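You operate a simulated robot arm through the tools that you are given. There is no shell and no other tool.

Carry out the task below with a simulated robot arm. There is one attempt and no reset: what you move stays moved.

TASK
Plug the yellow connector into the slip input and tighten the input screw.
Fine: the grey blanking plug goes in the lead stand's grey hole; stripe on mark; the other connector stays.

Only the result counts: the job must be done as asked and must still hold three seconds after the hand-in. Knocking over, shifting, dropping, spilling or breaking anything else fails it.

THE ROBOT
A 5-joint arm with a two-finger parallel gripper, fixed in place. Base frame: the origin is at the foot of the arm, x ahead of it, y to its left, z up; the work surface is at about z = 0.014. Readings come in m, rad, newtons and seconds.
With the tool pointing down near the work surface it reaches from about 0.26 to 0.68 m from the base axis. Its first joint turns from -1.152 to 1.152 rad. The tool tilts only in the upright plane through the base axis and itself; it spins freely about its own axis. Payload 2.9 kg.
Tool frame: the origin (TCP) lies between the finger pads and is the grasp point; the fingertips stand 0.03 m ahead of it; z points along the fingers, y is the line along which they close. Largest opening 0.11 m; finger width 0.02, thickness 0.01; the body of the gripper, 0.048 by 0.112 m, starts 0.055 m behind the TCP.
Orientation is told as [roll, pitch, yaw] about the base's x, y, z axes, in that order, counted from this pose: with the fingers straight down and closing along the base's y, the tool's x points along the base's -x, its y along +y and its z along -z.

THE INTERFACE
- The arm moves only by the tool drive_tool. Its argument "targets" is a list of rows, each a list of 7 numbers: the shift along the tool's x, y, z in m, then the turn, a rotation vector about the tool's x, y, z in rad, then the opening in per cent of the stroke, from 0 (shut) to 100 (fully open). In form: [[x, y, z, rx, ry, rz, claw], ...]. A call has 1 to 20 rows; each row shifts and turns the commanded pose from where the row before left it, along the tool's axes as they then stand. A row lasts 0.2 s, in which the tool goes at most 0.05 m and 0.15 rad; a call with a longer step from one row to the next is refused whole, and so is a gripper value outside its range. A pose out of reach is approached as far as the arm can. The call stops where the force on the tool passes 40 N (or 10 N more than at its start, if that is more) or the arm is blocked; 0.2 s more then pass. Each finger travels about 0.108 m/s and halts on what it meets, pressing with about 33 N; the grip force reading is that of the motor and also rises with nothing between the fingers. The clock runs only during rows and for 0.2 s after the last one: add rows that do not move to give the fingers time. The reply holds the time, the measured pose of the TCP, the force on the tool along the base axes, the opening and the grip force, in the units named above and with some noise, with the torque about the TCP (base axes, N m) and any sound that the robot's microphone picked up.
- Cameras (640 x 400 px; columns grow to the right, rows downward): "scene" is fixed at [0.0403, -0.4513, 0.6099]; the picture's right is [0.74, -0.68, 0.00], its down [-0.34, -0.37, -0.86] and it looks along [0.58, 0.64, -0.50] (base axes); focal length 254 px, centre (320, 200). "wrist" rides on the gripper at [0.072, 0.017, -0.103] in the tool frame; the picture's right is [-0.23, 0.97, 0.00], its down [-0.76, -0.18, -0.62] and it looks along [-0.61, -0.14, 0.78] (tool axes); focal length 222 px, centre (320, 200). There is no depth. A picture from a camera that has moved, and an enlarged one, comes with that camera's place and axes in the base frame and with its lens.
- grab_frame(camera): a new picture of that camera. The clock stands still meanwhile.
- inspect(camera, box): a new picture of the part [left, top, right, bottom] of that camera's present view, enlarged. The clock stands still meanwhile.
- finish_job(): hands the job in; it is judged then, once.

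Places have to be worked out from the pictures, the camera data and where the tool is seen. Open the gripper and draw the arm clear of the work before you hand the job in, unless the task says otherwise.

The tools are called after ">>>" as name(argument=value, ...) on one line, values as JSON. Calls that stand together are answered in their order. drive_tool: Moves the arm, as the interface text tells. Its arguments: {"type":"object","properties":{"targets":{"type":"array","items":{"type":"array","items":{"type":"number"}}}},"required":["targets"]} The other tools are called the same way: grab_frame (camera) takes a picture; inspect (camera, box) takes an enlarged picture of a part of a camera's view; finish_job () hands the job in.

At the start:

```text
time: 0.0
eef_pos: [0.3789, -0.0475, 0.4833]
tool_rot: [0.0, -0.001, 0.0]
wrist_force: [0.6, 1.0, 0.7]
wrist_torque: [0.0, 0.0, -0.07]
width: 0.1097
finger_force: 0.0
```

scene: 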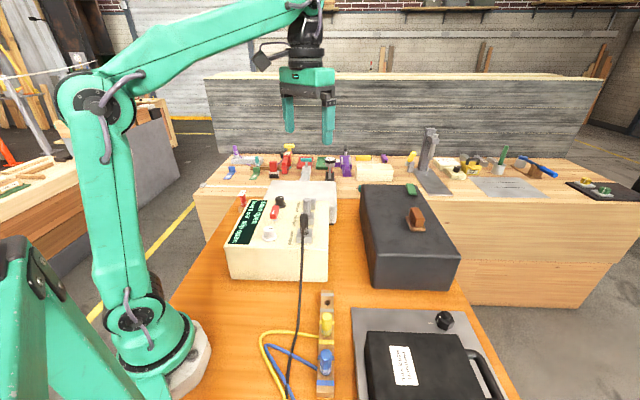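
wrist: 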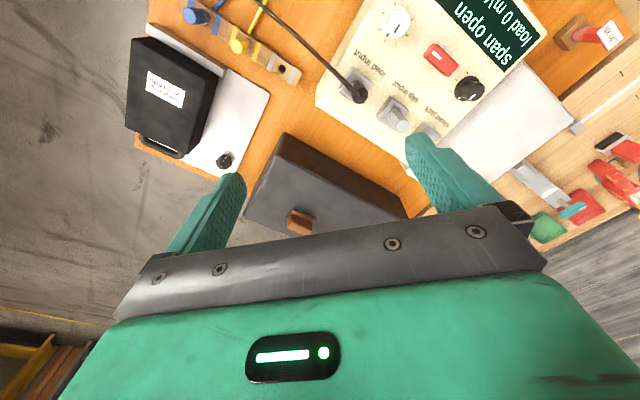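

I start by looking closely at the scene from both cameras to identify the instrument, the lead stand, connectors and screws.

>>> inspect(camera="scene", box=[220, 170, 350, 290])

>>> inspect(camera="scene", box=[250, 280, 370, 400])

>>> inspect(camera="wrist", box=[300, 0, 560, 160])

>>> inspect(camera="wrist", box=[160, 0, 320, 100])

```text
3.33 times, centred on (285, 230) of scene
camera zoom: at [0.0403, -0.4513, 0.6099], right [0.74, -0.68, 0.0], down [-0.34, -0.37, -0.86], along [0.58, 0.64, -0.5], focal length 846 px, centre (437, 100)
```

zoom: 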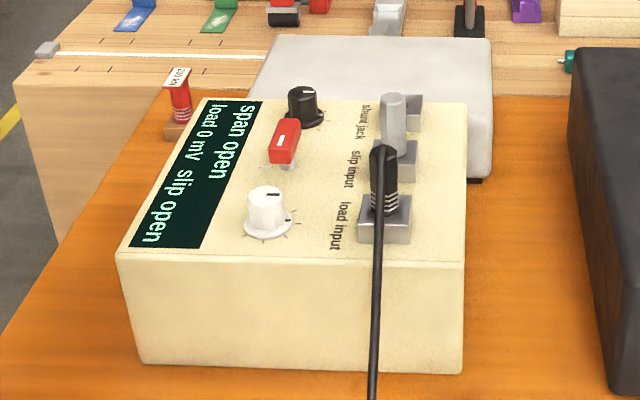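

```text
3.33 times, centred on (310, 340) of scene
camera zoom: at [0.0403, -0.4513, 0.6099], right [0.74, -0.68, 0.0], down [-0.34, -0.37, -0.86], along [0.58, 0.64, -0.5], focal length 846 px, centre (353, -267)
```

zoom: 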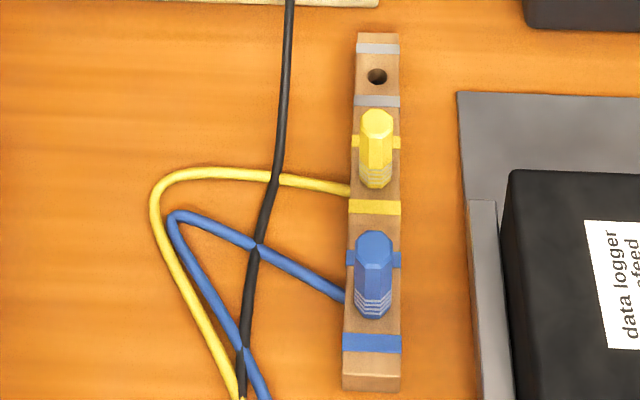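

```text
2.46 times, centred on (430, 80) of wrist
camera zoom: at [0.304, -0.0298, 0.5864], right [0.23, 0.97, 0.0], down [0.76, -0.18, 0.62], along [0.61, -0.14, -0.78], focal length 547 px, centre (49, 495)
```

zoom: 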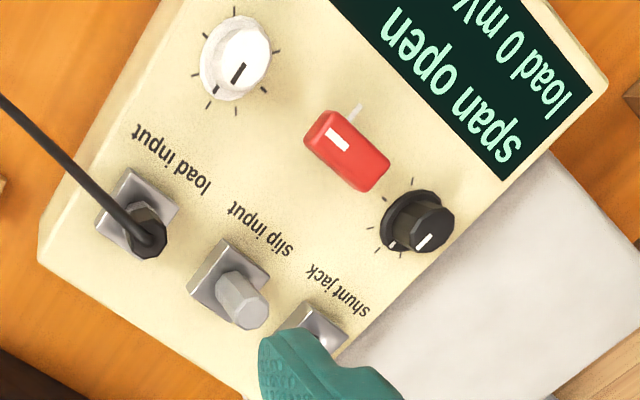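

```text
4.00 times, centred on (240, 50) of wrist
camera zoom: at [0.304, -0.0298, 0.5864], right [0.23, 0.97, 0.0], down [0.76, -0.18, 0.62], along [0.61, -0.14, -0.78], focal length 888 px, centre (640, 800)
```

zoom: 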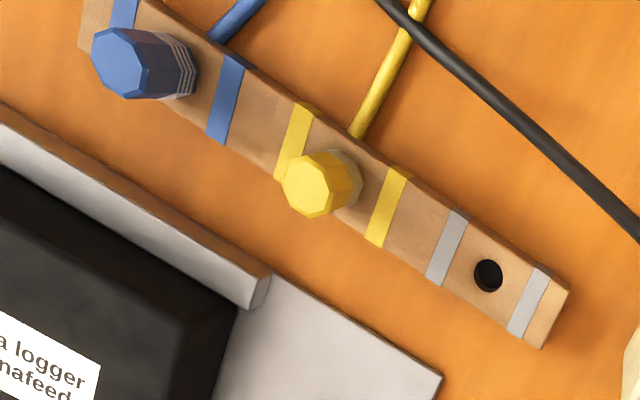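

The instrument has three sockets (load input with the black lead, slip input with the grey blanking plug, shunt jack empty). I zoom in much further on the sockets, connectors and knobs to find the marks, stripes and screw.

>>> inspect(camera="scene", box=[285, 190, 325, 250])

>>> inspect(camera="scene", box=[305, 290, 345, 385])

>>> inspect(camera="wrist", box=[325, 50, 445, 140])

>>> inspect(camera="wrist", box=[175, 0, 305, 85])

>>> inspect(camera="scene", box=[350, 180, 640, 400])

```text
6.67 times, centred on (305, 220) of scene
camera zoom: at [0.0403, -0.4513, 0.6099], right [0.74, -0.68, 0.0], down [-0.34, -0.37, -0.86], along [0.58, 0.64, -0.5], focal length 1693 px, centre (420, 67)
```

zoom: 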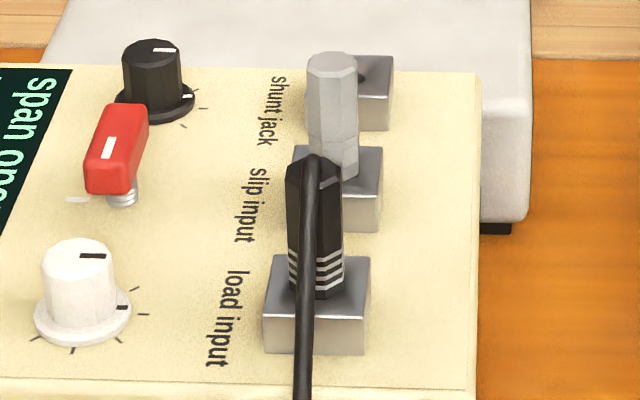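

```text
4.21 times, centred on (325, 338) of scene
camera zoom: at [0.0403, -0.4513, 0.6099], right [0.74, -0.68, 0.0], down [-0.34, -0.37, -0.86], along [0.58, 0.64, -0.5], focal length 1069 px, centre (299, -379)
```

zoom: 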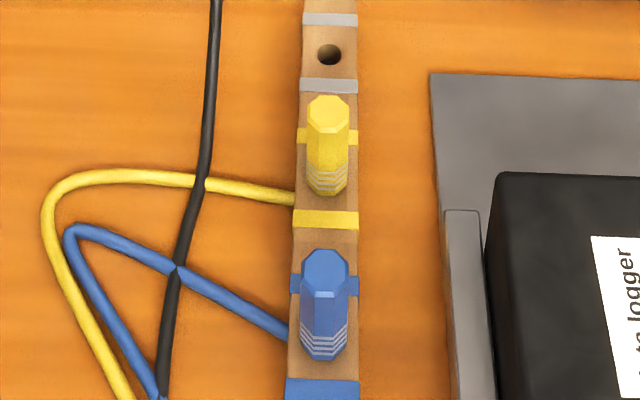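

```text
4.44 times, centred on (385, 95) of wrist
camera zoom: at [0.304, -0.0298, 0.5864], right [0.23, 0.97, 0.0], down [0.76, -0.18, 0.62], along [0.61, -0.14, -0.78], focal length 987 px, centre (31, 667)
```

zoom: 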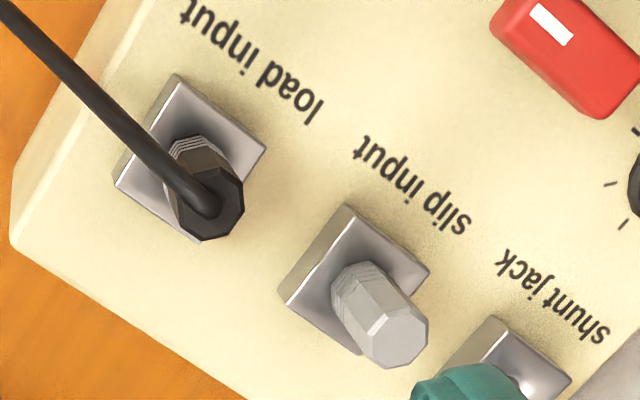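

```text
4.71 times, centred on (240, 42) of wrist
camera zoom: at [0.304, -0.0298, 0.5864], right [0.23, 0.97, 0.0], down [0.76, -0.18, 0.62], along [0.61, -0.14, -0.78], focal length 1045 px, centre (696, 941)
```

zoom: 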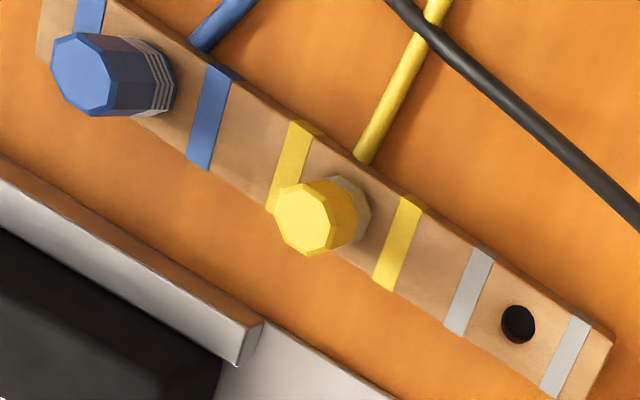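

```text
1.82 times, centred on (495, 290) of scene
camera zoom: at [0.0403, -0.4513, 0.6099], right [0.74, -0.68, 0.0], down [-0.34, -0.37, -0.86], along [0.58, 0.64, -0.5], focal length 462 px, centre (2, 36)
```

zoom: 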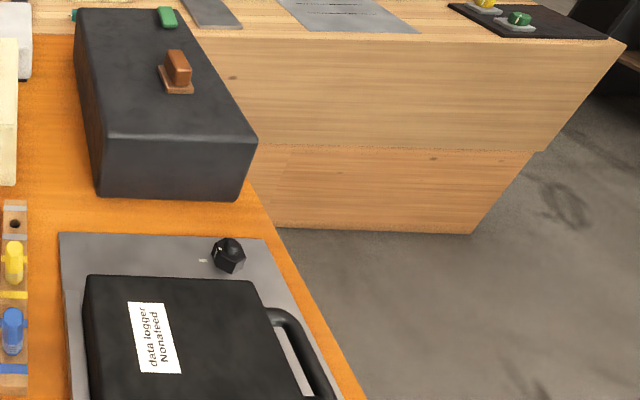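

The red wing handle on a threaded stud with a white stripe, and a white mark on the panel beside it, looks like the input screw. I raise nothing and just shift the arm over the instrument for a closer wrist-camera look.

>>> drive_tool(targets=[[0, 0.04, 0.02, 0, 0, 0, 100], [0, 0.04, 0.02, 0, 0, 0, 100], [0, 0.03, 0.02, 0, 0, 0, 100], [0.02, 0, 0.02, 0, 0, 0, 100]])

>>> grab_frame(camera="wrist")

```text
time: 1.0
eef_pos: [0.3581, 0.0653, 0.4035]
tool_rot: [0.0, 0.0, -0.001]
wrist_force: [-0.4, 0.6, 0.1]
wrist_torque: [0.04, -0.01, 0.01]
width: 0.11
finger_force: 0.1
```

```text
taken
camera wrist: at [0.2845, 0.0825, 0.5065], right [0.23, 0.97, 0.0], down [0.76, -0.18, 0.62], along [0.61, -0.14, -0.78], focal length 222 px, centre (320, 200)
```

wrist: 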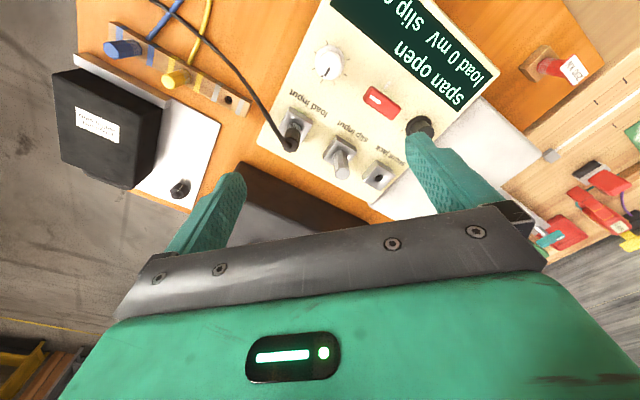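

The panel is well visible now. I zoom into the sockets, the red wing and the knobs.

>>> inspect(camera="wrist", box=[260, 90, 420, 200])

>>> inspect(camera="wrist", box=[300, 20, 460, 140])

>>> inspect(camera="wrist", box=[90, 10, 260, 120])

>>> inspect(camera="wrist", box=[320, 120, 400, 190])

>>> inspect(camera="wrist", box=[50, 50, 230, 210])

```text
3.64 times, centred on (340, 145) of wrist
camera zoom: at [0.2845, 0.0825, 0.5065], right [0.23, 0.97, 0.0], down [0.76, -0.18, 0.62], along [0.61, -0.14, -0.78], focal length 808 px, centre (247, 400)
```

zoom: 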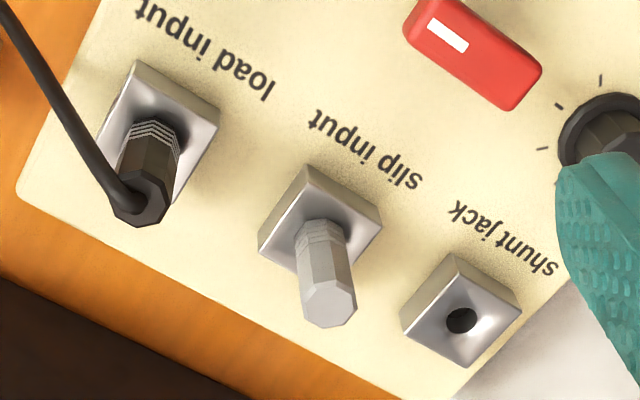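

```text
3.33 times, centred on (380, 80) of wrist
camera zoom: at [0.2845, 0.0825, 0.5065], right [0.23, 0.97, 0.0], down [0.76, -0.18, 0.62], along [0.61, -0.14, -0.78], focal length 740 px, centre (120, 600)
```

zoom: 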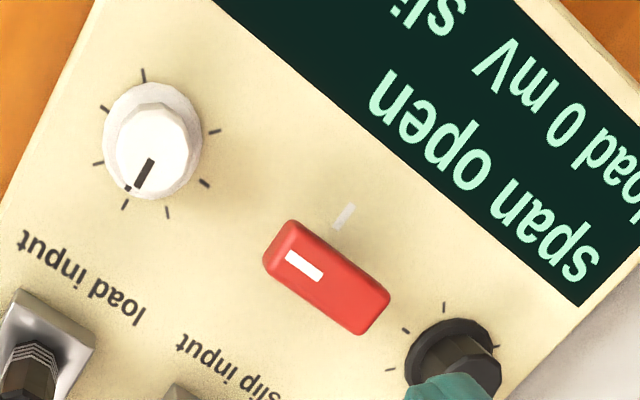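

```text
3.64 times, centred on (175, 65) of wrist
camera zoom: at [0.2845, 0.0825, 0.5065], right [0.23, 0.97, 0.0], down [0.76, -0.18, 0.62], along [0.61, -0.14, -0.78], focal length 808 px, centre (847, 691)
```

zoom: 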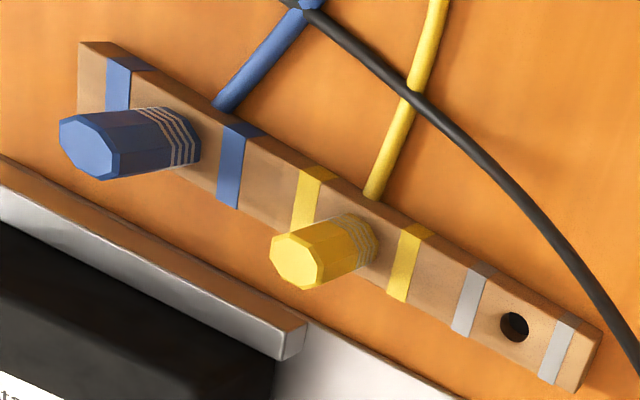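

```text
5.71 times, centred on (360, 155) of wrist
camera zoom: at [0.2845, 0.0825, 0.5065], right [0.23, 0.97, 0.0], down [0.76, -0.18, 0.62], along [0.61, -0.14, -0.78], focal length 1269 px, centre (91, 457)
```

zoom: 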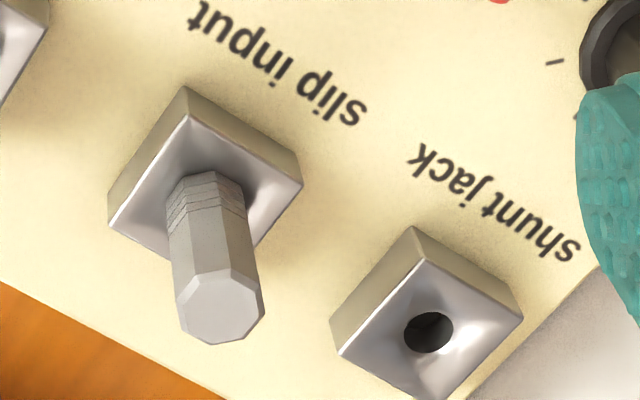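

```text
2.50 times, centred on (140, 130) of wrist
camera zoom: at [0.2845, 0.0825, 0.5065], right [0.23, 0.97, 0.0], down [0.76, -0.18, 0.62], along [0.61, -0.14, -0.78], focal length 555 px, centre (770, 375)
```

zoom: 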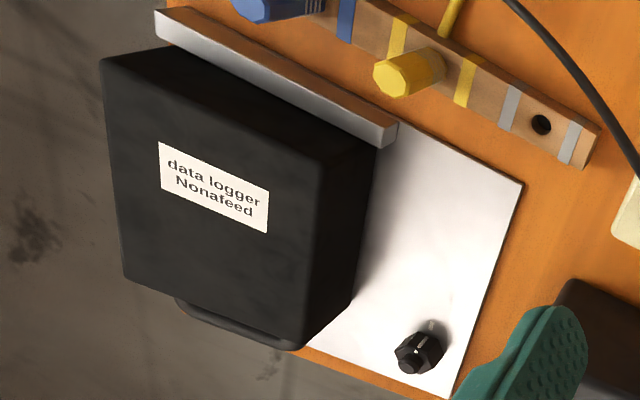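

The screw is clearly the red wing: its stripe has to go about a quarter turn clockwise to the panel mark. The grey plug top is near (0.465, 0.073, 0.22); I go hover over it with the tool turned 45° so the fingers close across the socket row.

>>> drive_tool(targets=[[-0.027, 0.002, 0.028, 0, 0, 0, 100], [-0.027, 0.002, 0.028, 0, 0, 0, 100], [-0.027, 0.002, 0.028, 0, 0, 0, 100], [-0.026, 0.001, 0.028, 0, 0, 0, 100], [0, 0, 0, 0, 0, -0.131, 90], [0, 0, 0, 0, 0, -0.131, 90], [0, 0, 0, 0, 0, -0.131, 80], [0, 0, 0, 0, 0, -0.131, 80], [0, 0, 0, 0, 0, -0.131, 80], [0, 0, 0, 0, 0, -0.131, 80], [0, 0, 0, 0, 0, 0, 80]])

>>> grab_frame(camera="wrist")

>>> grab_frame(camera="scene")

```text
time: 3.4
eef_pos: [0.4658, 0.0684, 0.2915]
tool_rot: [-0.001, 0.002, 0.79]
wrist_force: [-0.3, 0.9, 0.3]
wrist_torque: [-0.03, 0.01, 0.02]
width: 0.0883
finger_force: 0.1
```

```text
taken
camera wrist: at [0.4016, 0.0306, 0.3951], right [-0.53, 0.85, 0.0], down [0.66, 0.41, 0.62], along [0.53, 0.33, -0.78], focal length 222 px, centre (320, 200)
```

wrist: 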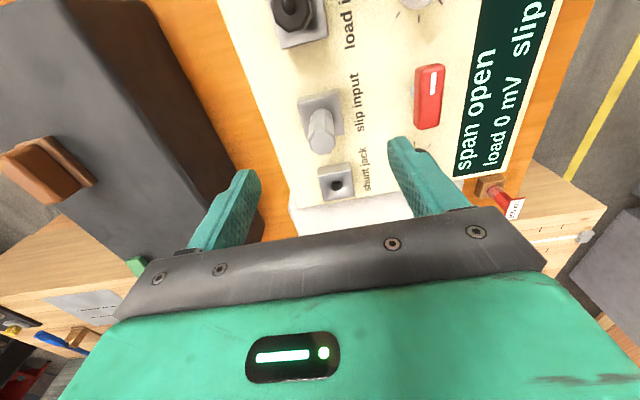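

```text
taken
```

scene: 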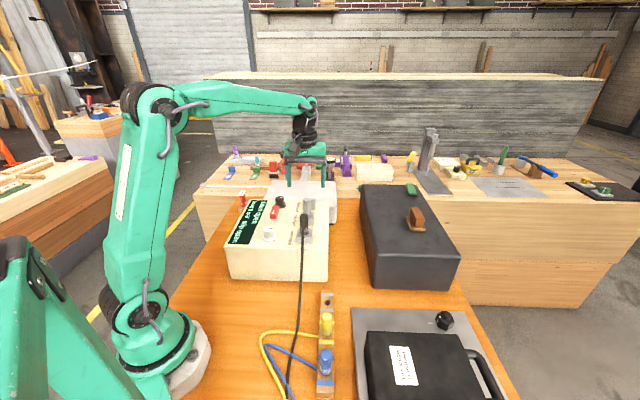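

I zoom in on the grey plug and its neighbours from this hover to fix its position.

>>> inspect(camera="wrist", box=[280, 80, 380, 210])

>>> inspect(camera="wrist", box=[380, 0, 480, 140])

>>> inspect(camera="wrist", box=[240, 0, 340, 70])

```text
3.08 times, centred on (330, 145) of wrist
camera zoom: at [0.4016, 0.0306, 0.3951], right [-0.53, 0.85, 0.0], down [0.66, 0.41, 0.62], along [0.53, 0.33, -0.78], focal length 684 px, centre (289, 369)
```

zoom: 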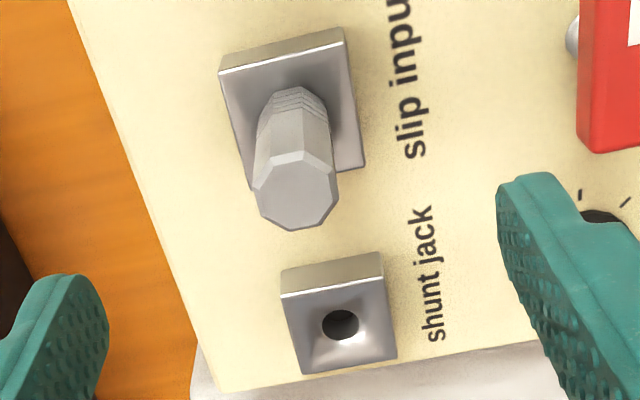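

```text
2.86 times, centred on (430, 70) of wrist
camera zoom: at [0.4016, 0.0306, 0.3951], right [-0.53, 0.85, 0.0], down [0.66, 0.41, 0.62], along [0.53, 0.33, -0.78], focal length 635 px, centre (6, 571)
```

zoom: 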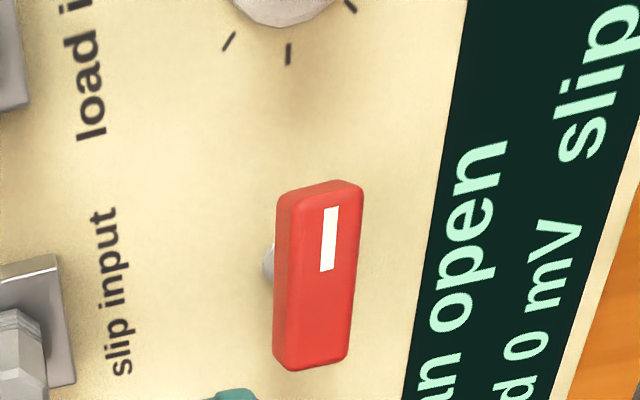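

```text
5.71 times, centred on (290, 35) of wrist
camera zoom: at [0.4016, 0.0306, 0.3951], right [-0.53, 0.85, 0.0], down [0.66, 0.41, 0.62], along [0.53, 0.33, -0.78], focal length 1269 px, centre (491, 1143)
```

zoom: 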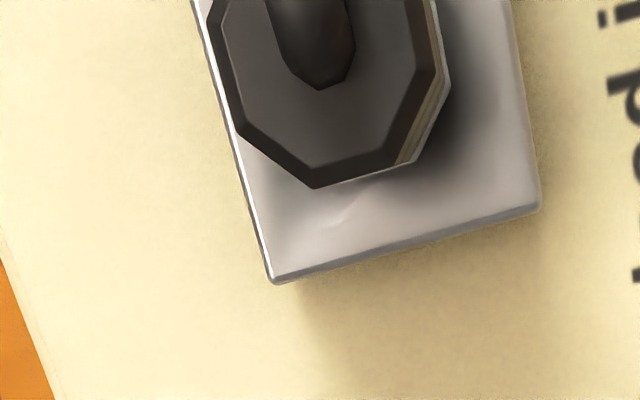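

The plug top sits about 5 mm ahead of and 1–2 mm to the side of the tool axis, top around z = 0.217. I shift over it, come down to just above it and check again.

>>> drive_tool(targets=[[-0.0053, 0.0012, 0.02, 0, 0, 0, 60], [0, 0, 0.018, 0, 0, 0, 60], [0, 0, 0, 0, 0, 0, 60]])

>>> inspect(camera="wrist", box=[260, 100, 400, 220])

```text
time: 4.2
eef_pos: [0.4677, 0.0739, 0.2533]
tool_rot: [0.002, 0.0, 0.788]
wrist_force: [-0.3, -0.1, -0.5]
wrist_torque: [0.0, 0.0, 0.0]
width: 0.0661
finger_force: 0.0
```

```text
3.33 times, centred on (330, 160) of wrist
camera zoom: at [0.4039, 0.0351, 0.3556], right [-0.53, 0.85, 0.0], down [0.66, 0.41, 0.62], along [0.53, 0.33, -0.78], focal length 740 px, centre (287, 333)
```

zoom: 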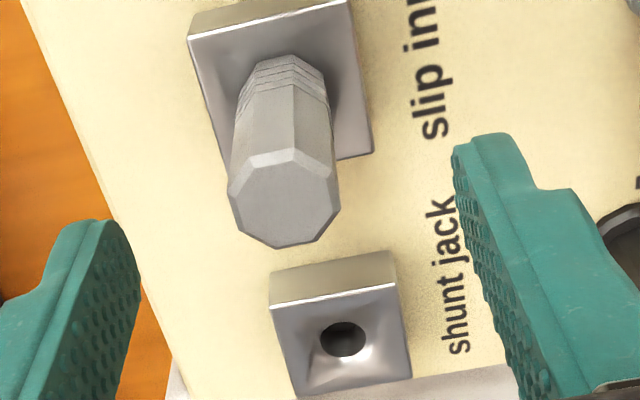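

The plug is now within about 1 mm of the tool axis and its flats are square to the fingers. I correct, descend to TCP z ≈ 0.20 and close on it.

>>> drive_tool(targets=[[-0.001, -0.0006, 0.018, 0, 0, 0, 60], [0, 0, 0.018, 0, 0, 0, 60], [0, 0, 0.016, 0, 0, 0, 60], [0, 0, 0, 0, 0, 0, 60]])

>>> grab_frame(camera="wrist")

```text
time: 5.2
eef_pos: [0.4703, 0.0748, 0.2002]
tool_rot: [-0.001, 0.001, 0.789]
wrist_force: [0.0, 0.0, 0.7]
wrist_torque: [-0.01, 0.03, 0.01]
width: 0.0659
finger_force: 0.0
```

```text
taken
camera wrist: at [0.4053, 0.0363, 0.3026], right [-0.53, 0.85, 0.0], down [0.66, 0.41, 0.62], along [0.53, 0.33, -0.78], focal length 222 px, centre (320, 200)
```

wrist: 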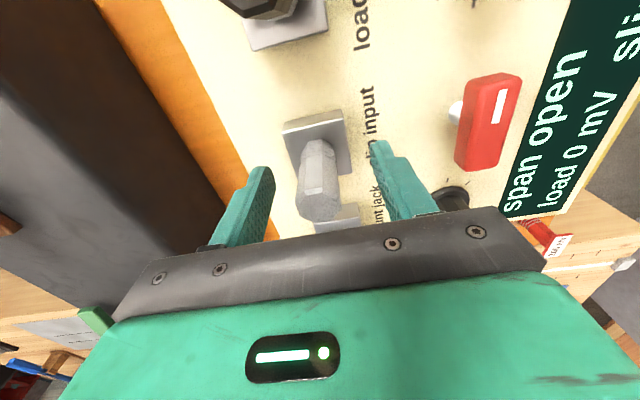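

The plug stands between the open fingers with clearance all round. I close the gripper.

>>> drive_tool(targets=[[0, 0, 0, 0, 0, 0, 30], [0, 0, 0, 0, 0, 0, 10], [0, 0, 0, 0, 0, 0, 0], [0, 0, 0, 0, 0, 0, 0]])

>>> inspect(camera="wrist", box=[240, 80, 420, 230])

```text
time: 6.2
eef_pos: [0.4692, 0.0756, 0.1996]
tool_rot: [0.001, 0.0, 0.788]
wrist_force: [-1.3, 1.1, -0.1]
wrist_torque: [0.0, 0.02, -0.01]
width: 0.0225
finger_force: 33.1
```

```text
2.67 times, centred on (330, 155) of wrist
camera zoom: at [0.4053, 0.0364, 0.3028], right [-0.53, 0.85, 0.0], down [0.66, 0.41, 0.62], along [0.53, 0.33, -0.78], focal length 592 px, centre (293, 320)
```

zoom: 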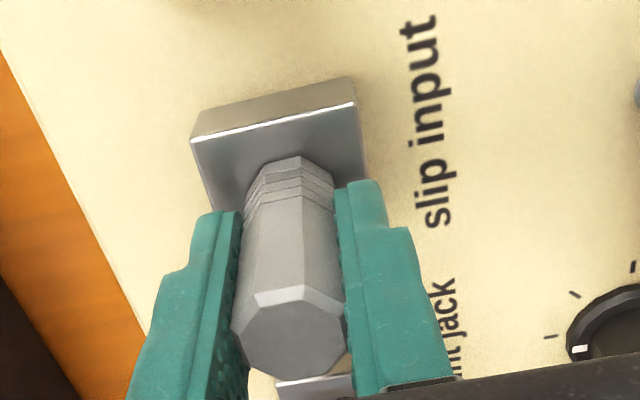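

Gripped at 22.5 mm width with almost no side load. I take a reference close-up of how the plug sits in the fingers (to reproduce with the yellow one), then pull straight up.

>>> inspect(camera="wrist", box=[290, 120, 350, 230])

>>> drive_tool(targets=[[0, 0, -0.005, 0, 0, 0, 0], [0, 0, -0.01, 0, 0, 0, 0], [0, 0, -0.01, 0, 0, 0, 0]])

>>> inspect(camera="wrist", box=[240, 80, 420, 230])

```text
3.64 times, centred on (320, 175) of wrist
camera zoom: at [0.4053, 0.0364, 0.3028], right [-0.53, 0.85, 0.0], down [0.66, 0.41, 0.62], along [0.53, 0.33, -0.78], focal length 808 px, centre (320, 291)
```

zoom: 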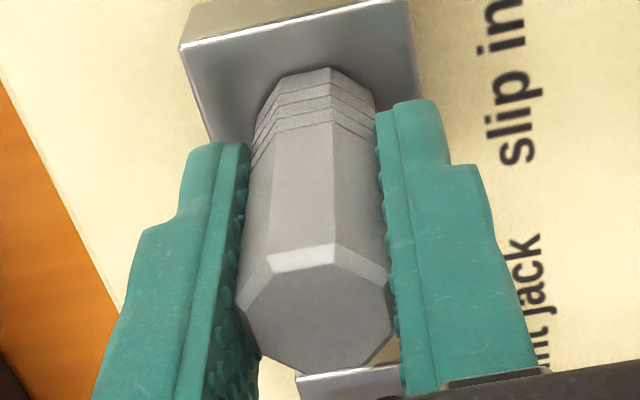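

```text
time: 7.0
eef_pos: [0.4679, 0.0744, 0.2254]
tool_rot: [-0.001, -0.001, 0.787]
wrist_force: [0.3, 0.0, -1.1]
wrist_torque: [0.05, 0.0, -0.01]
width: 0.0224
finger_force: 32.9
```

```text
2.67 times, centred on (330, 155) of wrist
camera zoom: at [0.4045, 0.0353, 0.3282], right [-0.53, 0.85, 0.0], down [0.66, 0.41, 0.62], along [0.53, 0.33, -0.78], focal length 592 px, centre (293, 320)
```

zoom: 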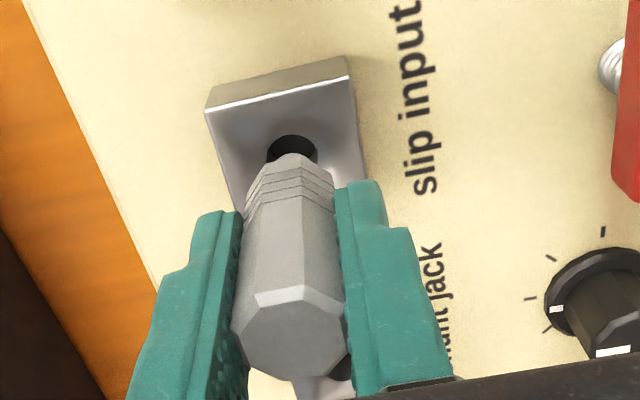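

The plug lifted without slipping and the socket hole is showing. I raise it well clear and look at it and the socket.

>>> drive_tool(targets=[[0, 0, -0.03, 0, 0, 0, 0], [0, 0, -0.04, 0, 0, 0, 0], [0, 0, -0.03, 0, 0, 0, 0]])

>>> inspect(camera="wrist", box=[230, 60, 410, 210])

>>> inspect(camera="scene", box=[260, 130, 360, 230])

```text
time: 7.8
eef_pos: [0.4683, 0.0752, 0.3279]
tool_rot: [0.0, 0.0, 0.787]
wrist_force: [0.7, -0.3, -0.3]
wrist_torque: [0.03, -0.01, 0.03]
width: 0.0219
finger_force: 32.9
```

```text
2.67 times, centred on (320, 135) of wrist
camera zoom: at [0.4045, 0.0368, 0.4301], right [-0.53, 0.85, 0.0], down [0.66, 0.41, 0.62], along [0.53, 0.33, -0.78], focal length 592 px, centre (320, 373)
```

zoom: 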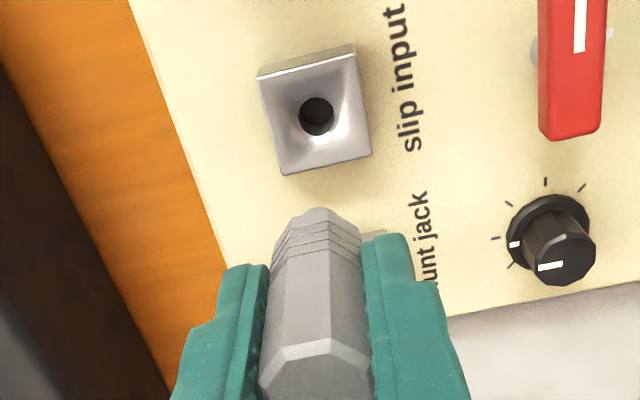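

```text
4.00 times, centred on (310, 180) of scene
camera zoom: at [0.0403, -0.4513, 0.6099], right [0.74, -0.68, 0.0], down [-0.34, -0.37, -0.86], along [0.58, 0.64, -0.5], focal length 1016 px, centre (360, 280)
```

zoom: 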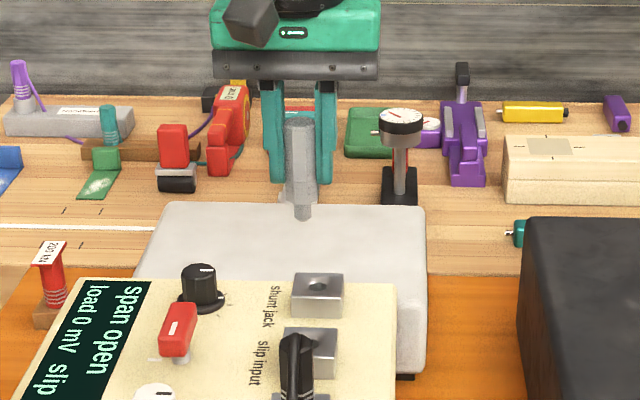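

The socket mouth is funnelled and the plug has a pin of roughly 15 mm. I carry it at this height over toward the stand's grey hole (about x 0.361, y −0.129) and look.

>>> drive_tool(targets=[[0.0441, -0.0135, 0, 0, 0, 0, 0], [0.0441, -0.0135, 0, 0, 0, 0, 0], [0.0441, -0.0135, 0, 0, 0, 0, 0], [0.0441, -0.0135, 0, 0, 0, 0, 0], [0.0443, -0.0136, 0, 0, 0, 0, 0], [0, 0, 0.035, 0, 0, 0, 0], [0, 0, 0.035, 0, 0, 0, 0], [0, 0, 0.035, 0, 0, 0, 0], [0, 0, 0, 0, 0, 0, 0]])

>>> grab_frame(camera="wrist")

>>> grab_frame(camera="scene")

```text
time: 9.8
eef_pos: [0.3603, -0.1312, 0.222]
tool_rot: [0.0, -0.002, 0.787]
wrist_force: [-0.4, 0.2, 0.0]
wrist_torque: [0.0, 0.02, -0.01]
width: 0.0222
finger_force: 33.5
```

```text
taken
camera wrist: at [0.2967, -0.1691, 0.3247], right [-0.53, 0.85, 0.0], down [0.66, 0.41, 0.62], along [0.53, 0.33, -0.78], focal length 222 px, centre (320, 200)
```

wrist: 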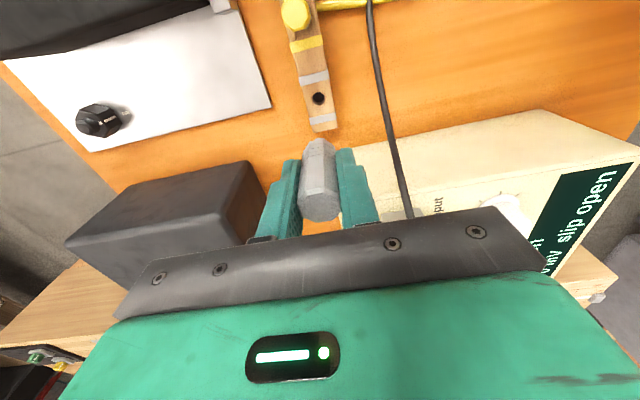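

```text
taken
```

scene: 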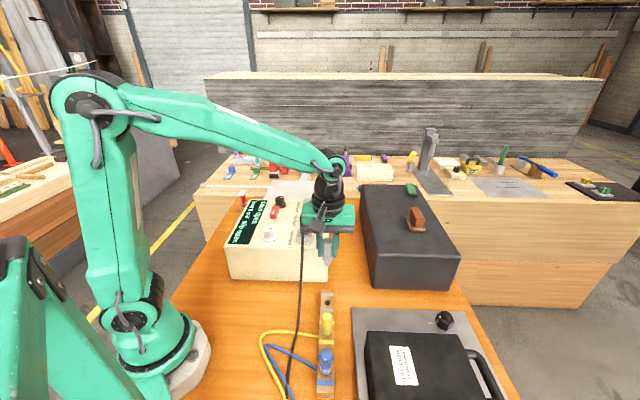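

The grey hole is visible just ahead of the held plug, and the black lead runs clear to the right. I zoom in for measurement.

>>> inspect(camera="wrist", box=[260, 60, 380, 230])

>>> inspect(camera="wrist", box=[260, 0, 380, 130])

>>> inspect(camera="scene", box=[290, 190, 370, 320])

```text
2.35 times, centred on (320, 145) of wrist
camera zoom: at [0.2967, -0.1691, 0.3247], right [-0.53, 0.85, 0.0], down [0.66, 0.41, 0.62], along [0.53, 0.33, -0.78], focal length 523 px, centre (320, 329)
```

zoom: 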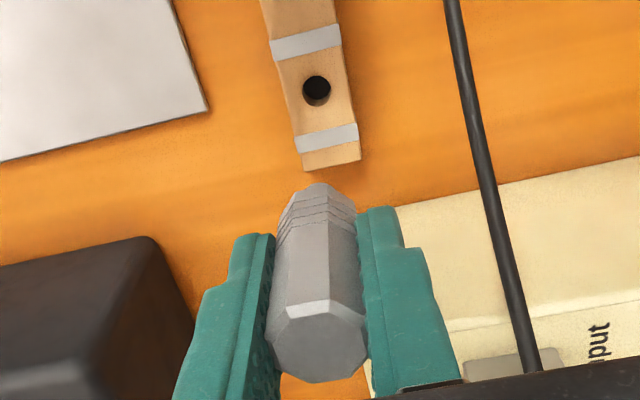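

```text
3.08 times, centred on (320, 65) of wrist
camera zoom: at [0.2967, -0.1691, 0.3247], right [-0.53, 0.85, 0.0], down [0.66, 0.41, 0.62], along [0.53, 0.33, -0.78], focal length 684 px, centre (320, 615)
```

zoom: 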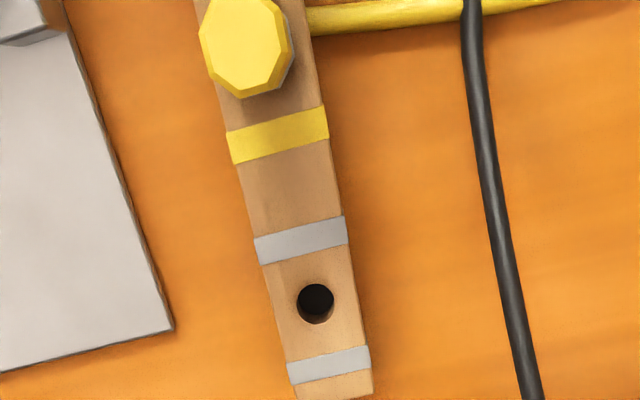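

```text
3.08 times, centred on (330, 255) of scene
camera zoom: at [0.0403, -0.4513, 0.6099], right [0.74, -0.68, 0.0], down [-0.34, -0.37, -0.86], along [0.58, 0.64, -0.5], focal length 781 px, centre (289, 31)
```

zoom: 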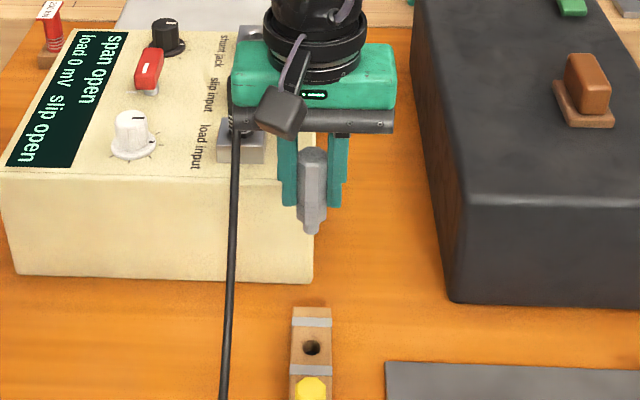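

The hole lies ~2 mm ahead of the plug axis (after allowing for the small camera bias I saw over the socket). I correct and descend to about 4 cm of pin clearance, then check alignment again.

>>> drive_tool(targets=[[-0.002, -0.0008, 0.03, 0, 0, 0, 0], [0, 0, 0.035, 0, 0, 0, 0], [0, 0, 0.03, 0, 0, 0, 0], [0, 0, 0, 0, 0, 0, 0]])

>>> inspect(camera="wrist", box=[260, 80, 380, 230])

>>> inspect(camera="scene", box=[290, 220, 370, 350])

```text
time: 10.8
eef_pos: [0.3613, -0.1278, 0.1269]
tool_rot: [0.0, 0.0, 0.786]
wrist_force: [-0.9, 0.5, 0.6]
wrist_torque: [0.0, -0.01, -0.04]
width: 0.0222
finger_force: 33.6
```

```text
2.67 times, centred on (320, 155) of wrist
camera zoom: at [0.296, -0.1664, 0.2306], right [-0.53, 0.85, 0.0], down [0.66, 0.41, 0.62], along [0.53, 0.33, -0.78], focal length 592 px, centre (320, 320)
```

zoom: 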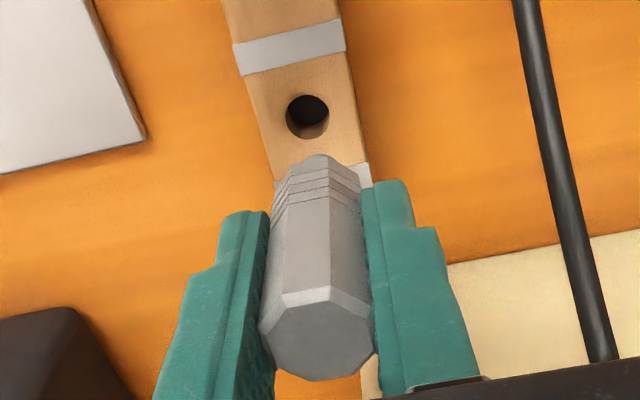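

```text
3.08 times, centred on (330, 285) of scene
camera zoom: at [0.0403, -0.4513, 0.6099], right [0.74, -0.68, 0.0], down [-0.34, -0.37, -0.86], along [0.58, 0.64, -0.5], focal length 781 px, centre (289, -62)
```

zoom: 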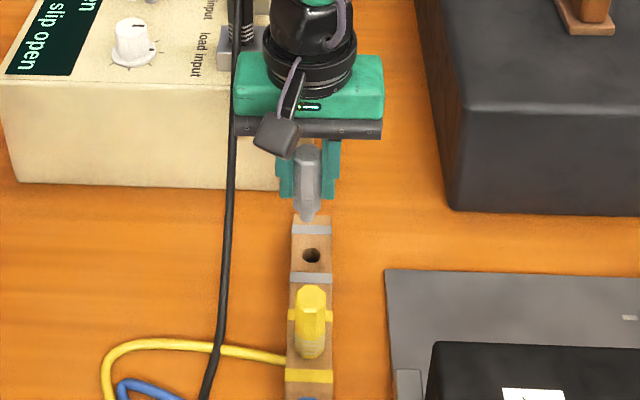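

The readings show the arm drifted ~3–4 mm sideways while descending; both cameras agree the hole is about 3.8 mm to the −y tool side of the pin. I correct that here and re-measure.

>>> drive_tool(targets=[[0, -0.0038, 0.0, 0, 0, 0, 0], [0, 0, 0, 0, 0, 0, 0], [0, 0, 0, 0, 0, 0, 0]])

>>> inspect(camera="wrist", box=[260, 80, 380, 230])

>>> inspect(camera="scene", box=[310, 265, 350, 325])

```text
time: 11.6
eef_pos: [0.364, -0.1313, 0.1288]
tool_rot: [0.0, 0.0, 0.787]
wrist_force: [-0.4, -0.4, -0.3]
wrist_torque: [0.01, 0.02, 0.0]
width: 0.0222
finger_force: 32.7
```

```text
2.67 times, centred on (320, 155) of wrist
camera zoom: at [0.2994, -0.1693, 0.2313], right [-0.53, 0.85, 0.0], down [0.66, 0.41, 0.62], along [0.53, 0.33, -0.78], focal length 592 px, centre (320, 320)
```

zoom: 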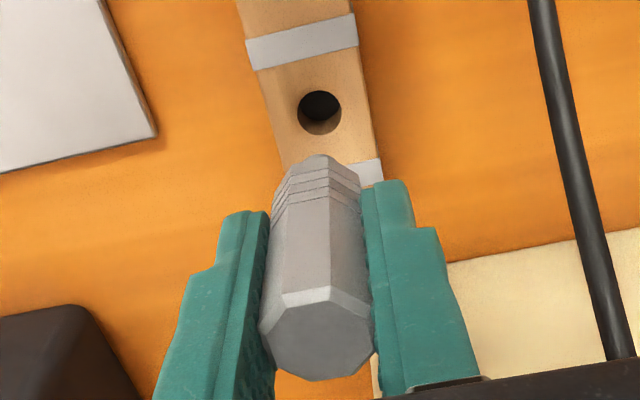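

```text
6.67 times, centred on (330, 295) of scene
camera zoom: at [0.0403, -0.4513, 0.6099], right [0.74, -0.68, 0.0], down [-0.34, -0.37, -0.86], along [0.58, 0.64, -0.5], focal length 1693 px, centre (253, -433)
```

zoom: 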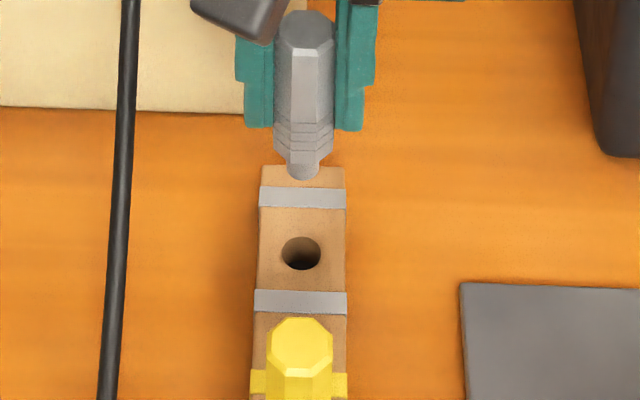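

Both views now show pin and hole aligned to well under a millimetre sideways. I descend until the pin tip is about 1 cm above the stand and re-check before inserting.

>>> drive_tool(targets=[[0, 0, 0.013, 0, 0, 0, 0], [0, 0, 0.013, 0, 0, 0, 0], [0, 0, 0.01, 0, 0, 0, 0], [0, 0, 0, 0, 0, 0, 0], [0, 0, 0, 0, 0, 0, 0]])

>>> inspect(camera="wrist", box=[260, 80, 380, 230])

>>> inspect(camera="scene", box=[310, 265, 350, 325])

```text
time: 12.8
eef_pos: [0.3661, -0.1313, 0.0909]
tool_rot: [0.001, -0.001, 0.787]
wrist_force: [0.5, -0.2, -0.6]
wrist_torque: [0.01, -0.02, 0.0]
width: 0.022
finger_force: 32.6
```

```text
2.67 times, centred on (320, 155) of wrist
camera zoom: at [0.301, -0.1706, 0.195], right [-0.53, 0.85, 0.0], down [0.66, 0.41, 0.62], along [0.53, 0.33, -0.78], focal length 592 px, centre (320, 320)
```

zoom: 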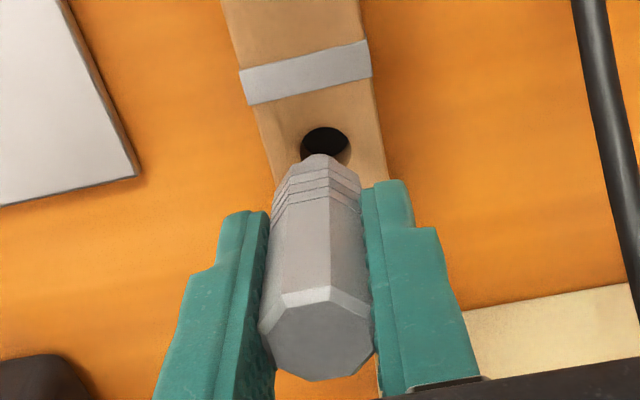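

```text
6.67 times, centred on (330, 295) of scene
camera zoom: at [0.0403, -0.4513, 0.6099], right [0.74, -0.68, 0.0], down [-0.34, -0.37, -0.86], along [0.58, 0.64, -0.5], focal length 1693 px, centre (253, -433)
```

zoom: 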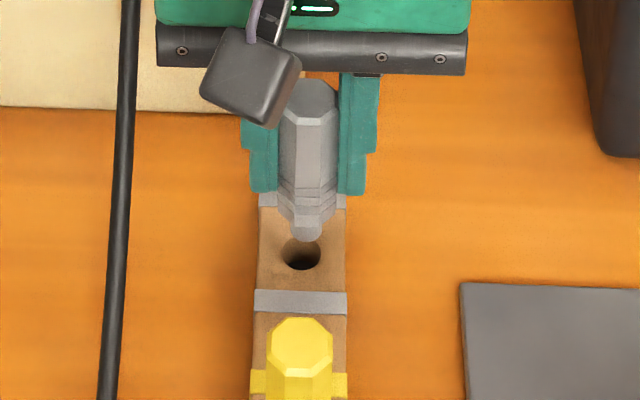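

There's about 1.8 mm of sideways drift again. I correct it in place and check once more.

>>> drive_tool(targets=[[0, 0.0018, 0.004, 0, 0, 0, 0], [0, 0, 0, 0, 0, 0, 0]])

>>> inspect(camera="wrist", box=[260, 80, 380, 230])

>>> inspect(camera="scene", box=[310, 265, 350, 325])

```text
time: 13.4
eef_pos: [0.3637, -0.1304, 0.0871]
tool_rot: [0.0, 0.0, 0.787]
wrist_force: [0.4, 0.5, -0.5]
wrist_torque: [-0.01, 0.01, 0.0]
width: 0.0224
finger_force: 32.9
```

```text
2.67 times, centred on (320, 155) of wrist
camera zoom: at [0.2991, -0.1687, 0.19], right [-0.53, 0.85, 0.0], down [0.66, 0.41, 0.62], along [0.53, 0.33, -0.78], focal length 592 px, centre (320, 320)
```

zoom: 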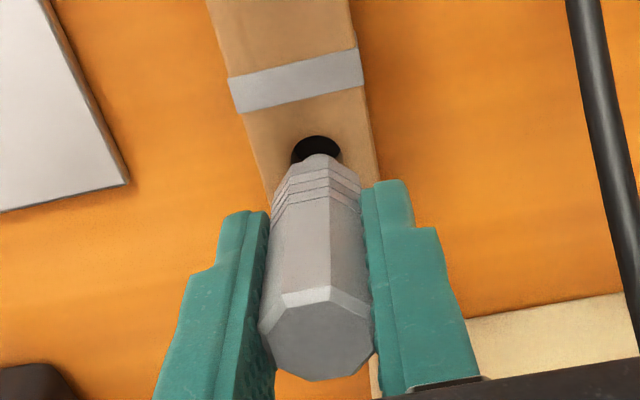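

```text
6.67 times, centred on (330, 295) of scene
camera zoom: at [0.0403, -0.4513, 0.6099], right [0.74, -0.68, 0.0], down [-0.34, -0.37, -0.86], along [0.58, 0.64, -0.5], focal length 1693 px, centre (253, -433)
```

zoom: 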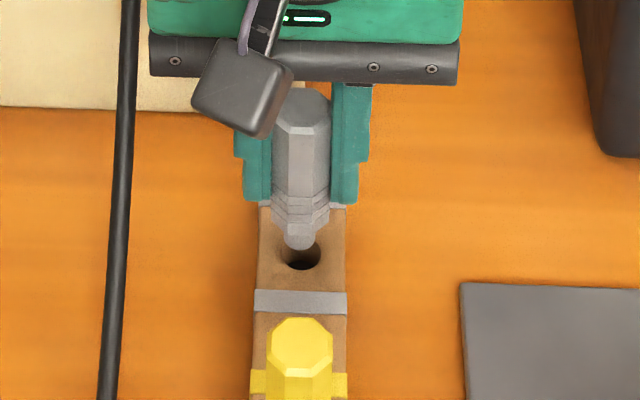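

Pin and hole are within about 0.7 mm. I make a small correction and lower gently into the hole, watching the force.

>>> drive_tool(targets=[[0, -0.0006, 0.003, 0, 0, 0, 0], [0, 0, 0.004, 0, 0, 0, 0], [0, 0, 0.004, 0, 0, 0, 0]])

>>> inspect(camera="scene", box=[310, 265, 350, 325])

>>> inspect(camera="wrist", box=[260, 80, 380, 230])

```text
time: 14.2
eef_pos: [0.3632, -0.1306, 0.0757]
tool_rot: [0.001, 0.001, 0.788]
wrist_force: [0.6, 0.4, -1.9]
wrist_torque: [-0.03, -0.01, 0.03]
width: 0.0223
finger_force: 33.1
```

```text
6.67 times, centred on (330, 295) of scene
camera zoom: at [0.0403, -0.4513, 0.6099], right [0.74, -0.68, 0.0], down [-0.34, -0.37, -0.86], along [0.58, 0.64, -0.5], focal length 1693 px, centre (253, -433)
```

zoom: 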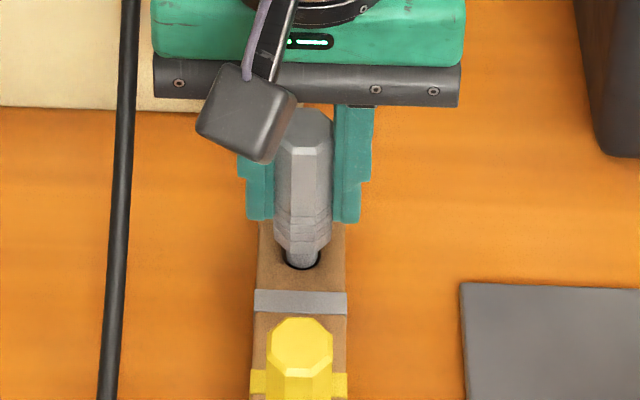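

```text
2.67 times, centred on (320, 155) of wrist
camera zoom: at [0.2999, -0.1696, 0.1789], right [-0.53, 0.85, 0.0], down [0.66, 0.41, 0.62], along [0.53, 0.33, -0.78], focal length 592 px, centre (320, 320)
```

zoom: 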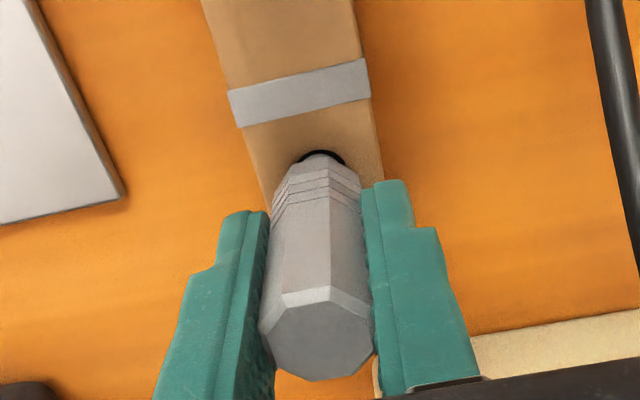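

The pin has entered the hole with negligible force. I continue down until the plug body seats.

>>> drive_tool(targets=[[0, 0, 0.004, 0, 0, 0, 0], [0, 0, 0.004, 0, 0, 0, 0], [0, 0, 0.003, 0, 0, 0, 0], [0, 0, 0, 0, 0, 0, 0]])

>>> inspect(camera="scene", box=[310, 265, 350, 325])

```text
time: 15.2
eef_pos: [0.3639, -0.1316, 0.0648]
tool_rot: [-0.001, 0.0, 0.786]
wrist_force: [-1.5, 0.9, 5.2]
wrist_torque: [0.06, 0.05, 0.01]
width: 0.0221
finger_force: 33.1
```

```text
6.67 times, centred on (330, 295) of scene
camera zoom: at [0.0403, -0.4513, 0.6099], right [0.74, -0.68, 0.0], down [-0.34, -0.37, -0.86], along [0.58, 0.64, -0.5], focal length 1693 px, centre (253, -433)
```

zoom: 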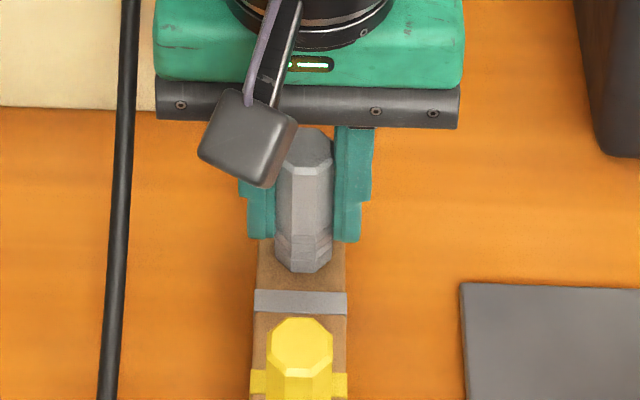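

The force has risen to about 5 N, so it is reaching the seat. I press slightly more to confirm it is fully down.

>>> drive_tool(targets=[[0, 0, 0.0015, 0, 0, 0, 0], [0, 0, 0, 0, 0, 0, 0]])

>>> inspect(camera="scene", box=[310, 275, 350, 335])

>>> grab_frame(camera="wrist")

```text
time: 15.8
eef_pos: [0.3649, -0.1305, 0.0648]
tool_rot: [-0.002, -0.001, 0.786]
wrist_force: [-7.3, -3.7, 25.1]
wrist_torque: [-0.06, 0.28, 0.0]
width: 0.0224
finger_force: 32.7
```

```text
6.67 times, centred on (330, 305) of scene
camera zoom: at [0.0402, -0.4512, 0.6099], right [0.74, -0.68, 0.0], down [-0.34, -0.37, -0.86], along [0.58, 0.64, -0.5], focal length 1693 px, centre (253, -500)
```

zoom: 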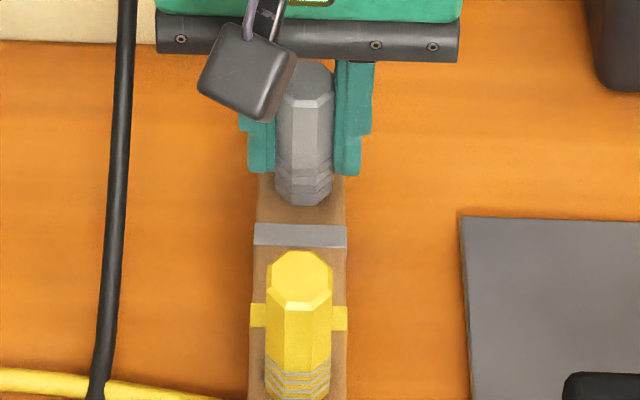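

```text
taken
camera wrist: at [0.3005, -0.1695, 0.1668], right [-0.53, 0.85, 0.0], down [0.66, 0.41, 0.62], along [0.53, 0.33, -0.78], focal length 222 px, centre (320, 200)
```

wrist: 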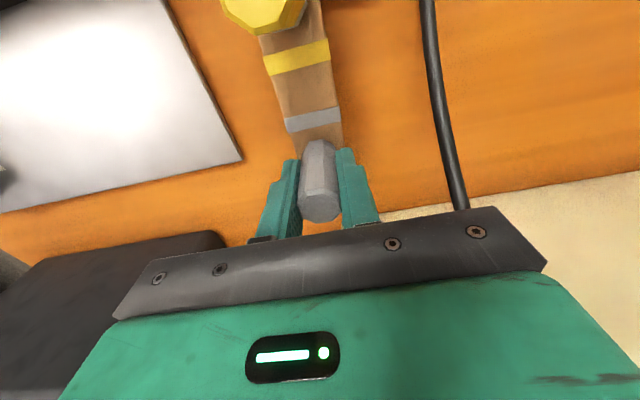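

The plug is bottomed (25 N, no further travel) and stands upright in the grey hole. I relieve the push, open the fingers and rise straight up.

>>> drive_tool(targets=[[0, 0, -0.0015, 0, 0, 0, 0], [0, 0, 0, 0, 0, 0, 30], [0, 0, 0, 0, 0, 0, 50], [0, 0, 0, 0, 0, 0, 60], [0, 0, 0, 0, 0, 0, 60]])

>>> inspect(camera="scene", box=[290, 265, 370, 345])

```text
time: 17.0
eef_pos: [0.365, -0.1316, 0.0641]
tool_rot: [0.0, -0.001, 0.787]
wrist_force: [0.1, -0.1, 0.0]
wrist_torque: [-0.02, -0.03, -0.01]
width: 0.0662
finger_force: 0.0
```

```text
5.00 times, centred on (330, 305) of scene
camera zoom: at [0.0403, -0.4513, 0.6099], right [0.74, -0.68, 0.0], down [-0.34, -0.37, -0.86], along [0.58, 0.64, -0.5], focal length 1270 px, centre (270, -325)
```

zoom: 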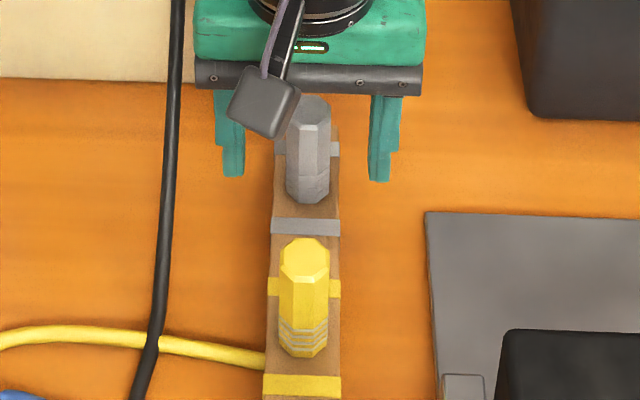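

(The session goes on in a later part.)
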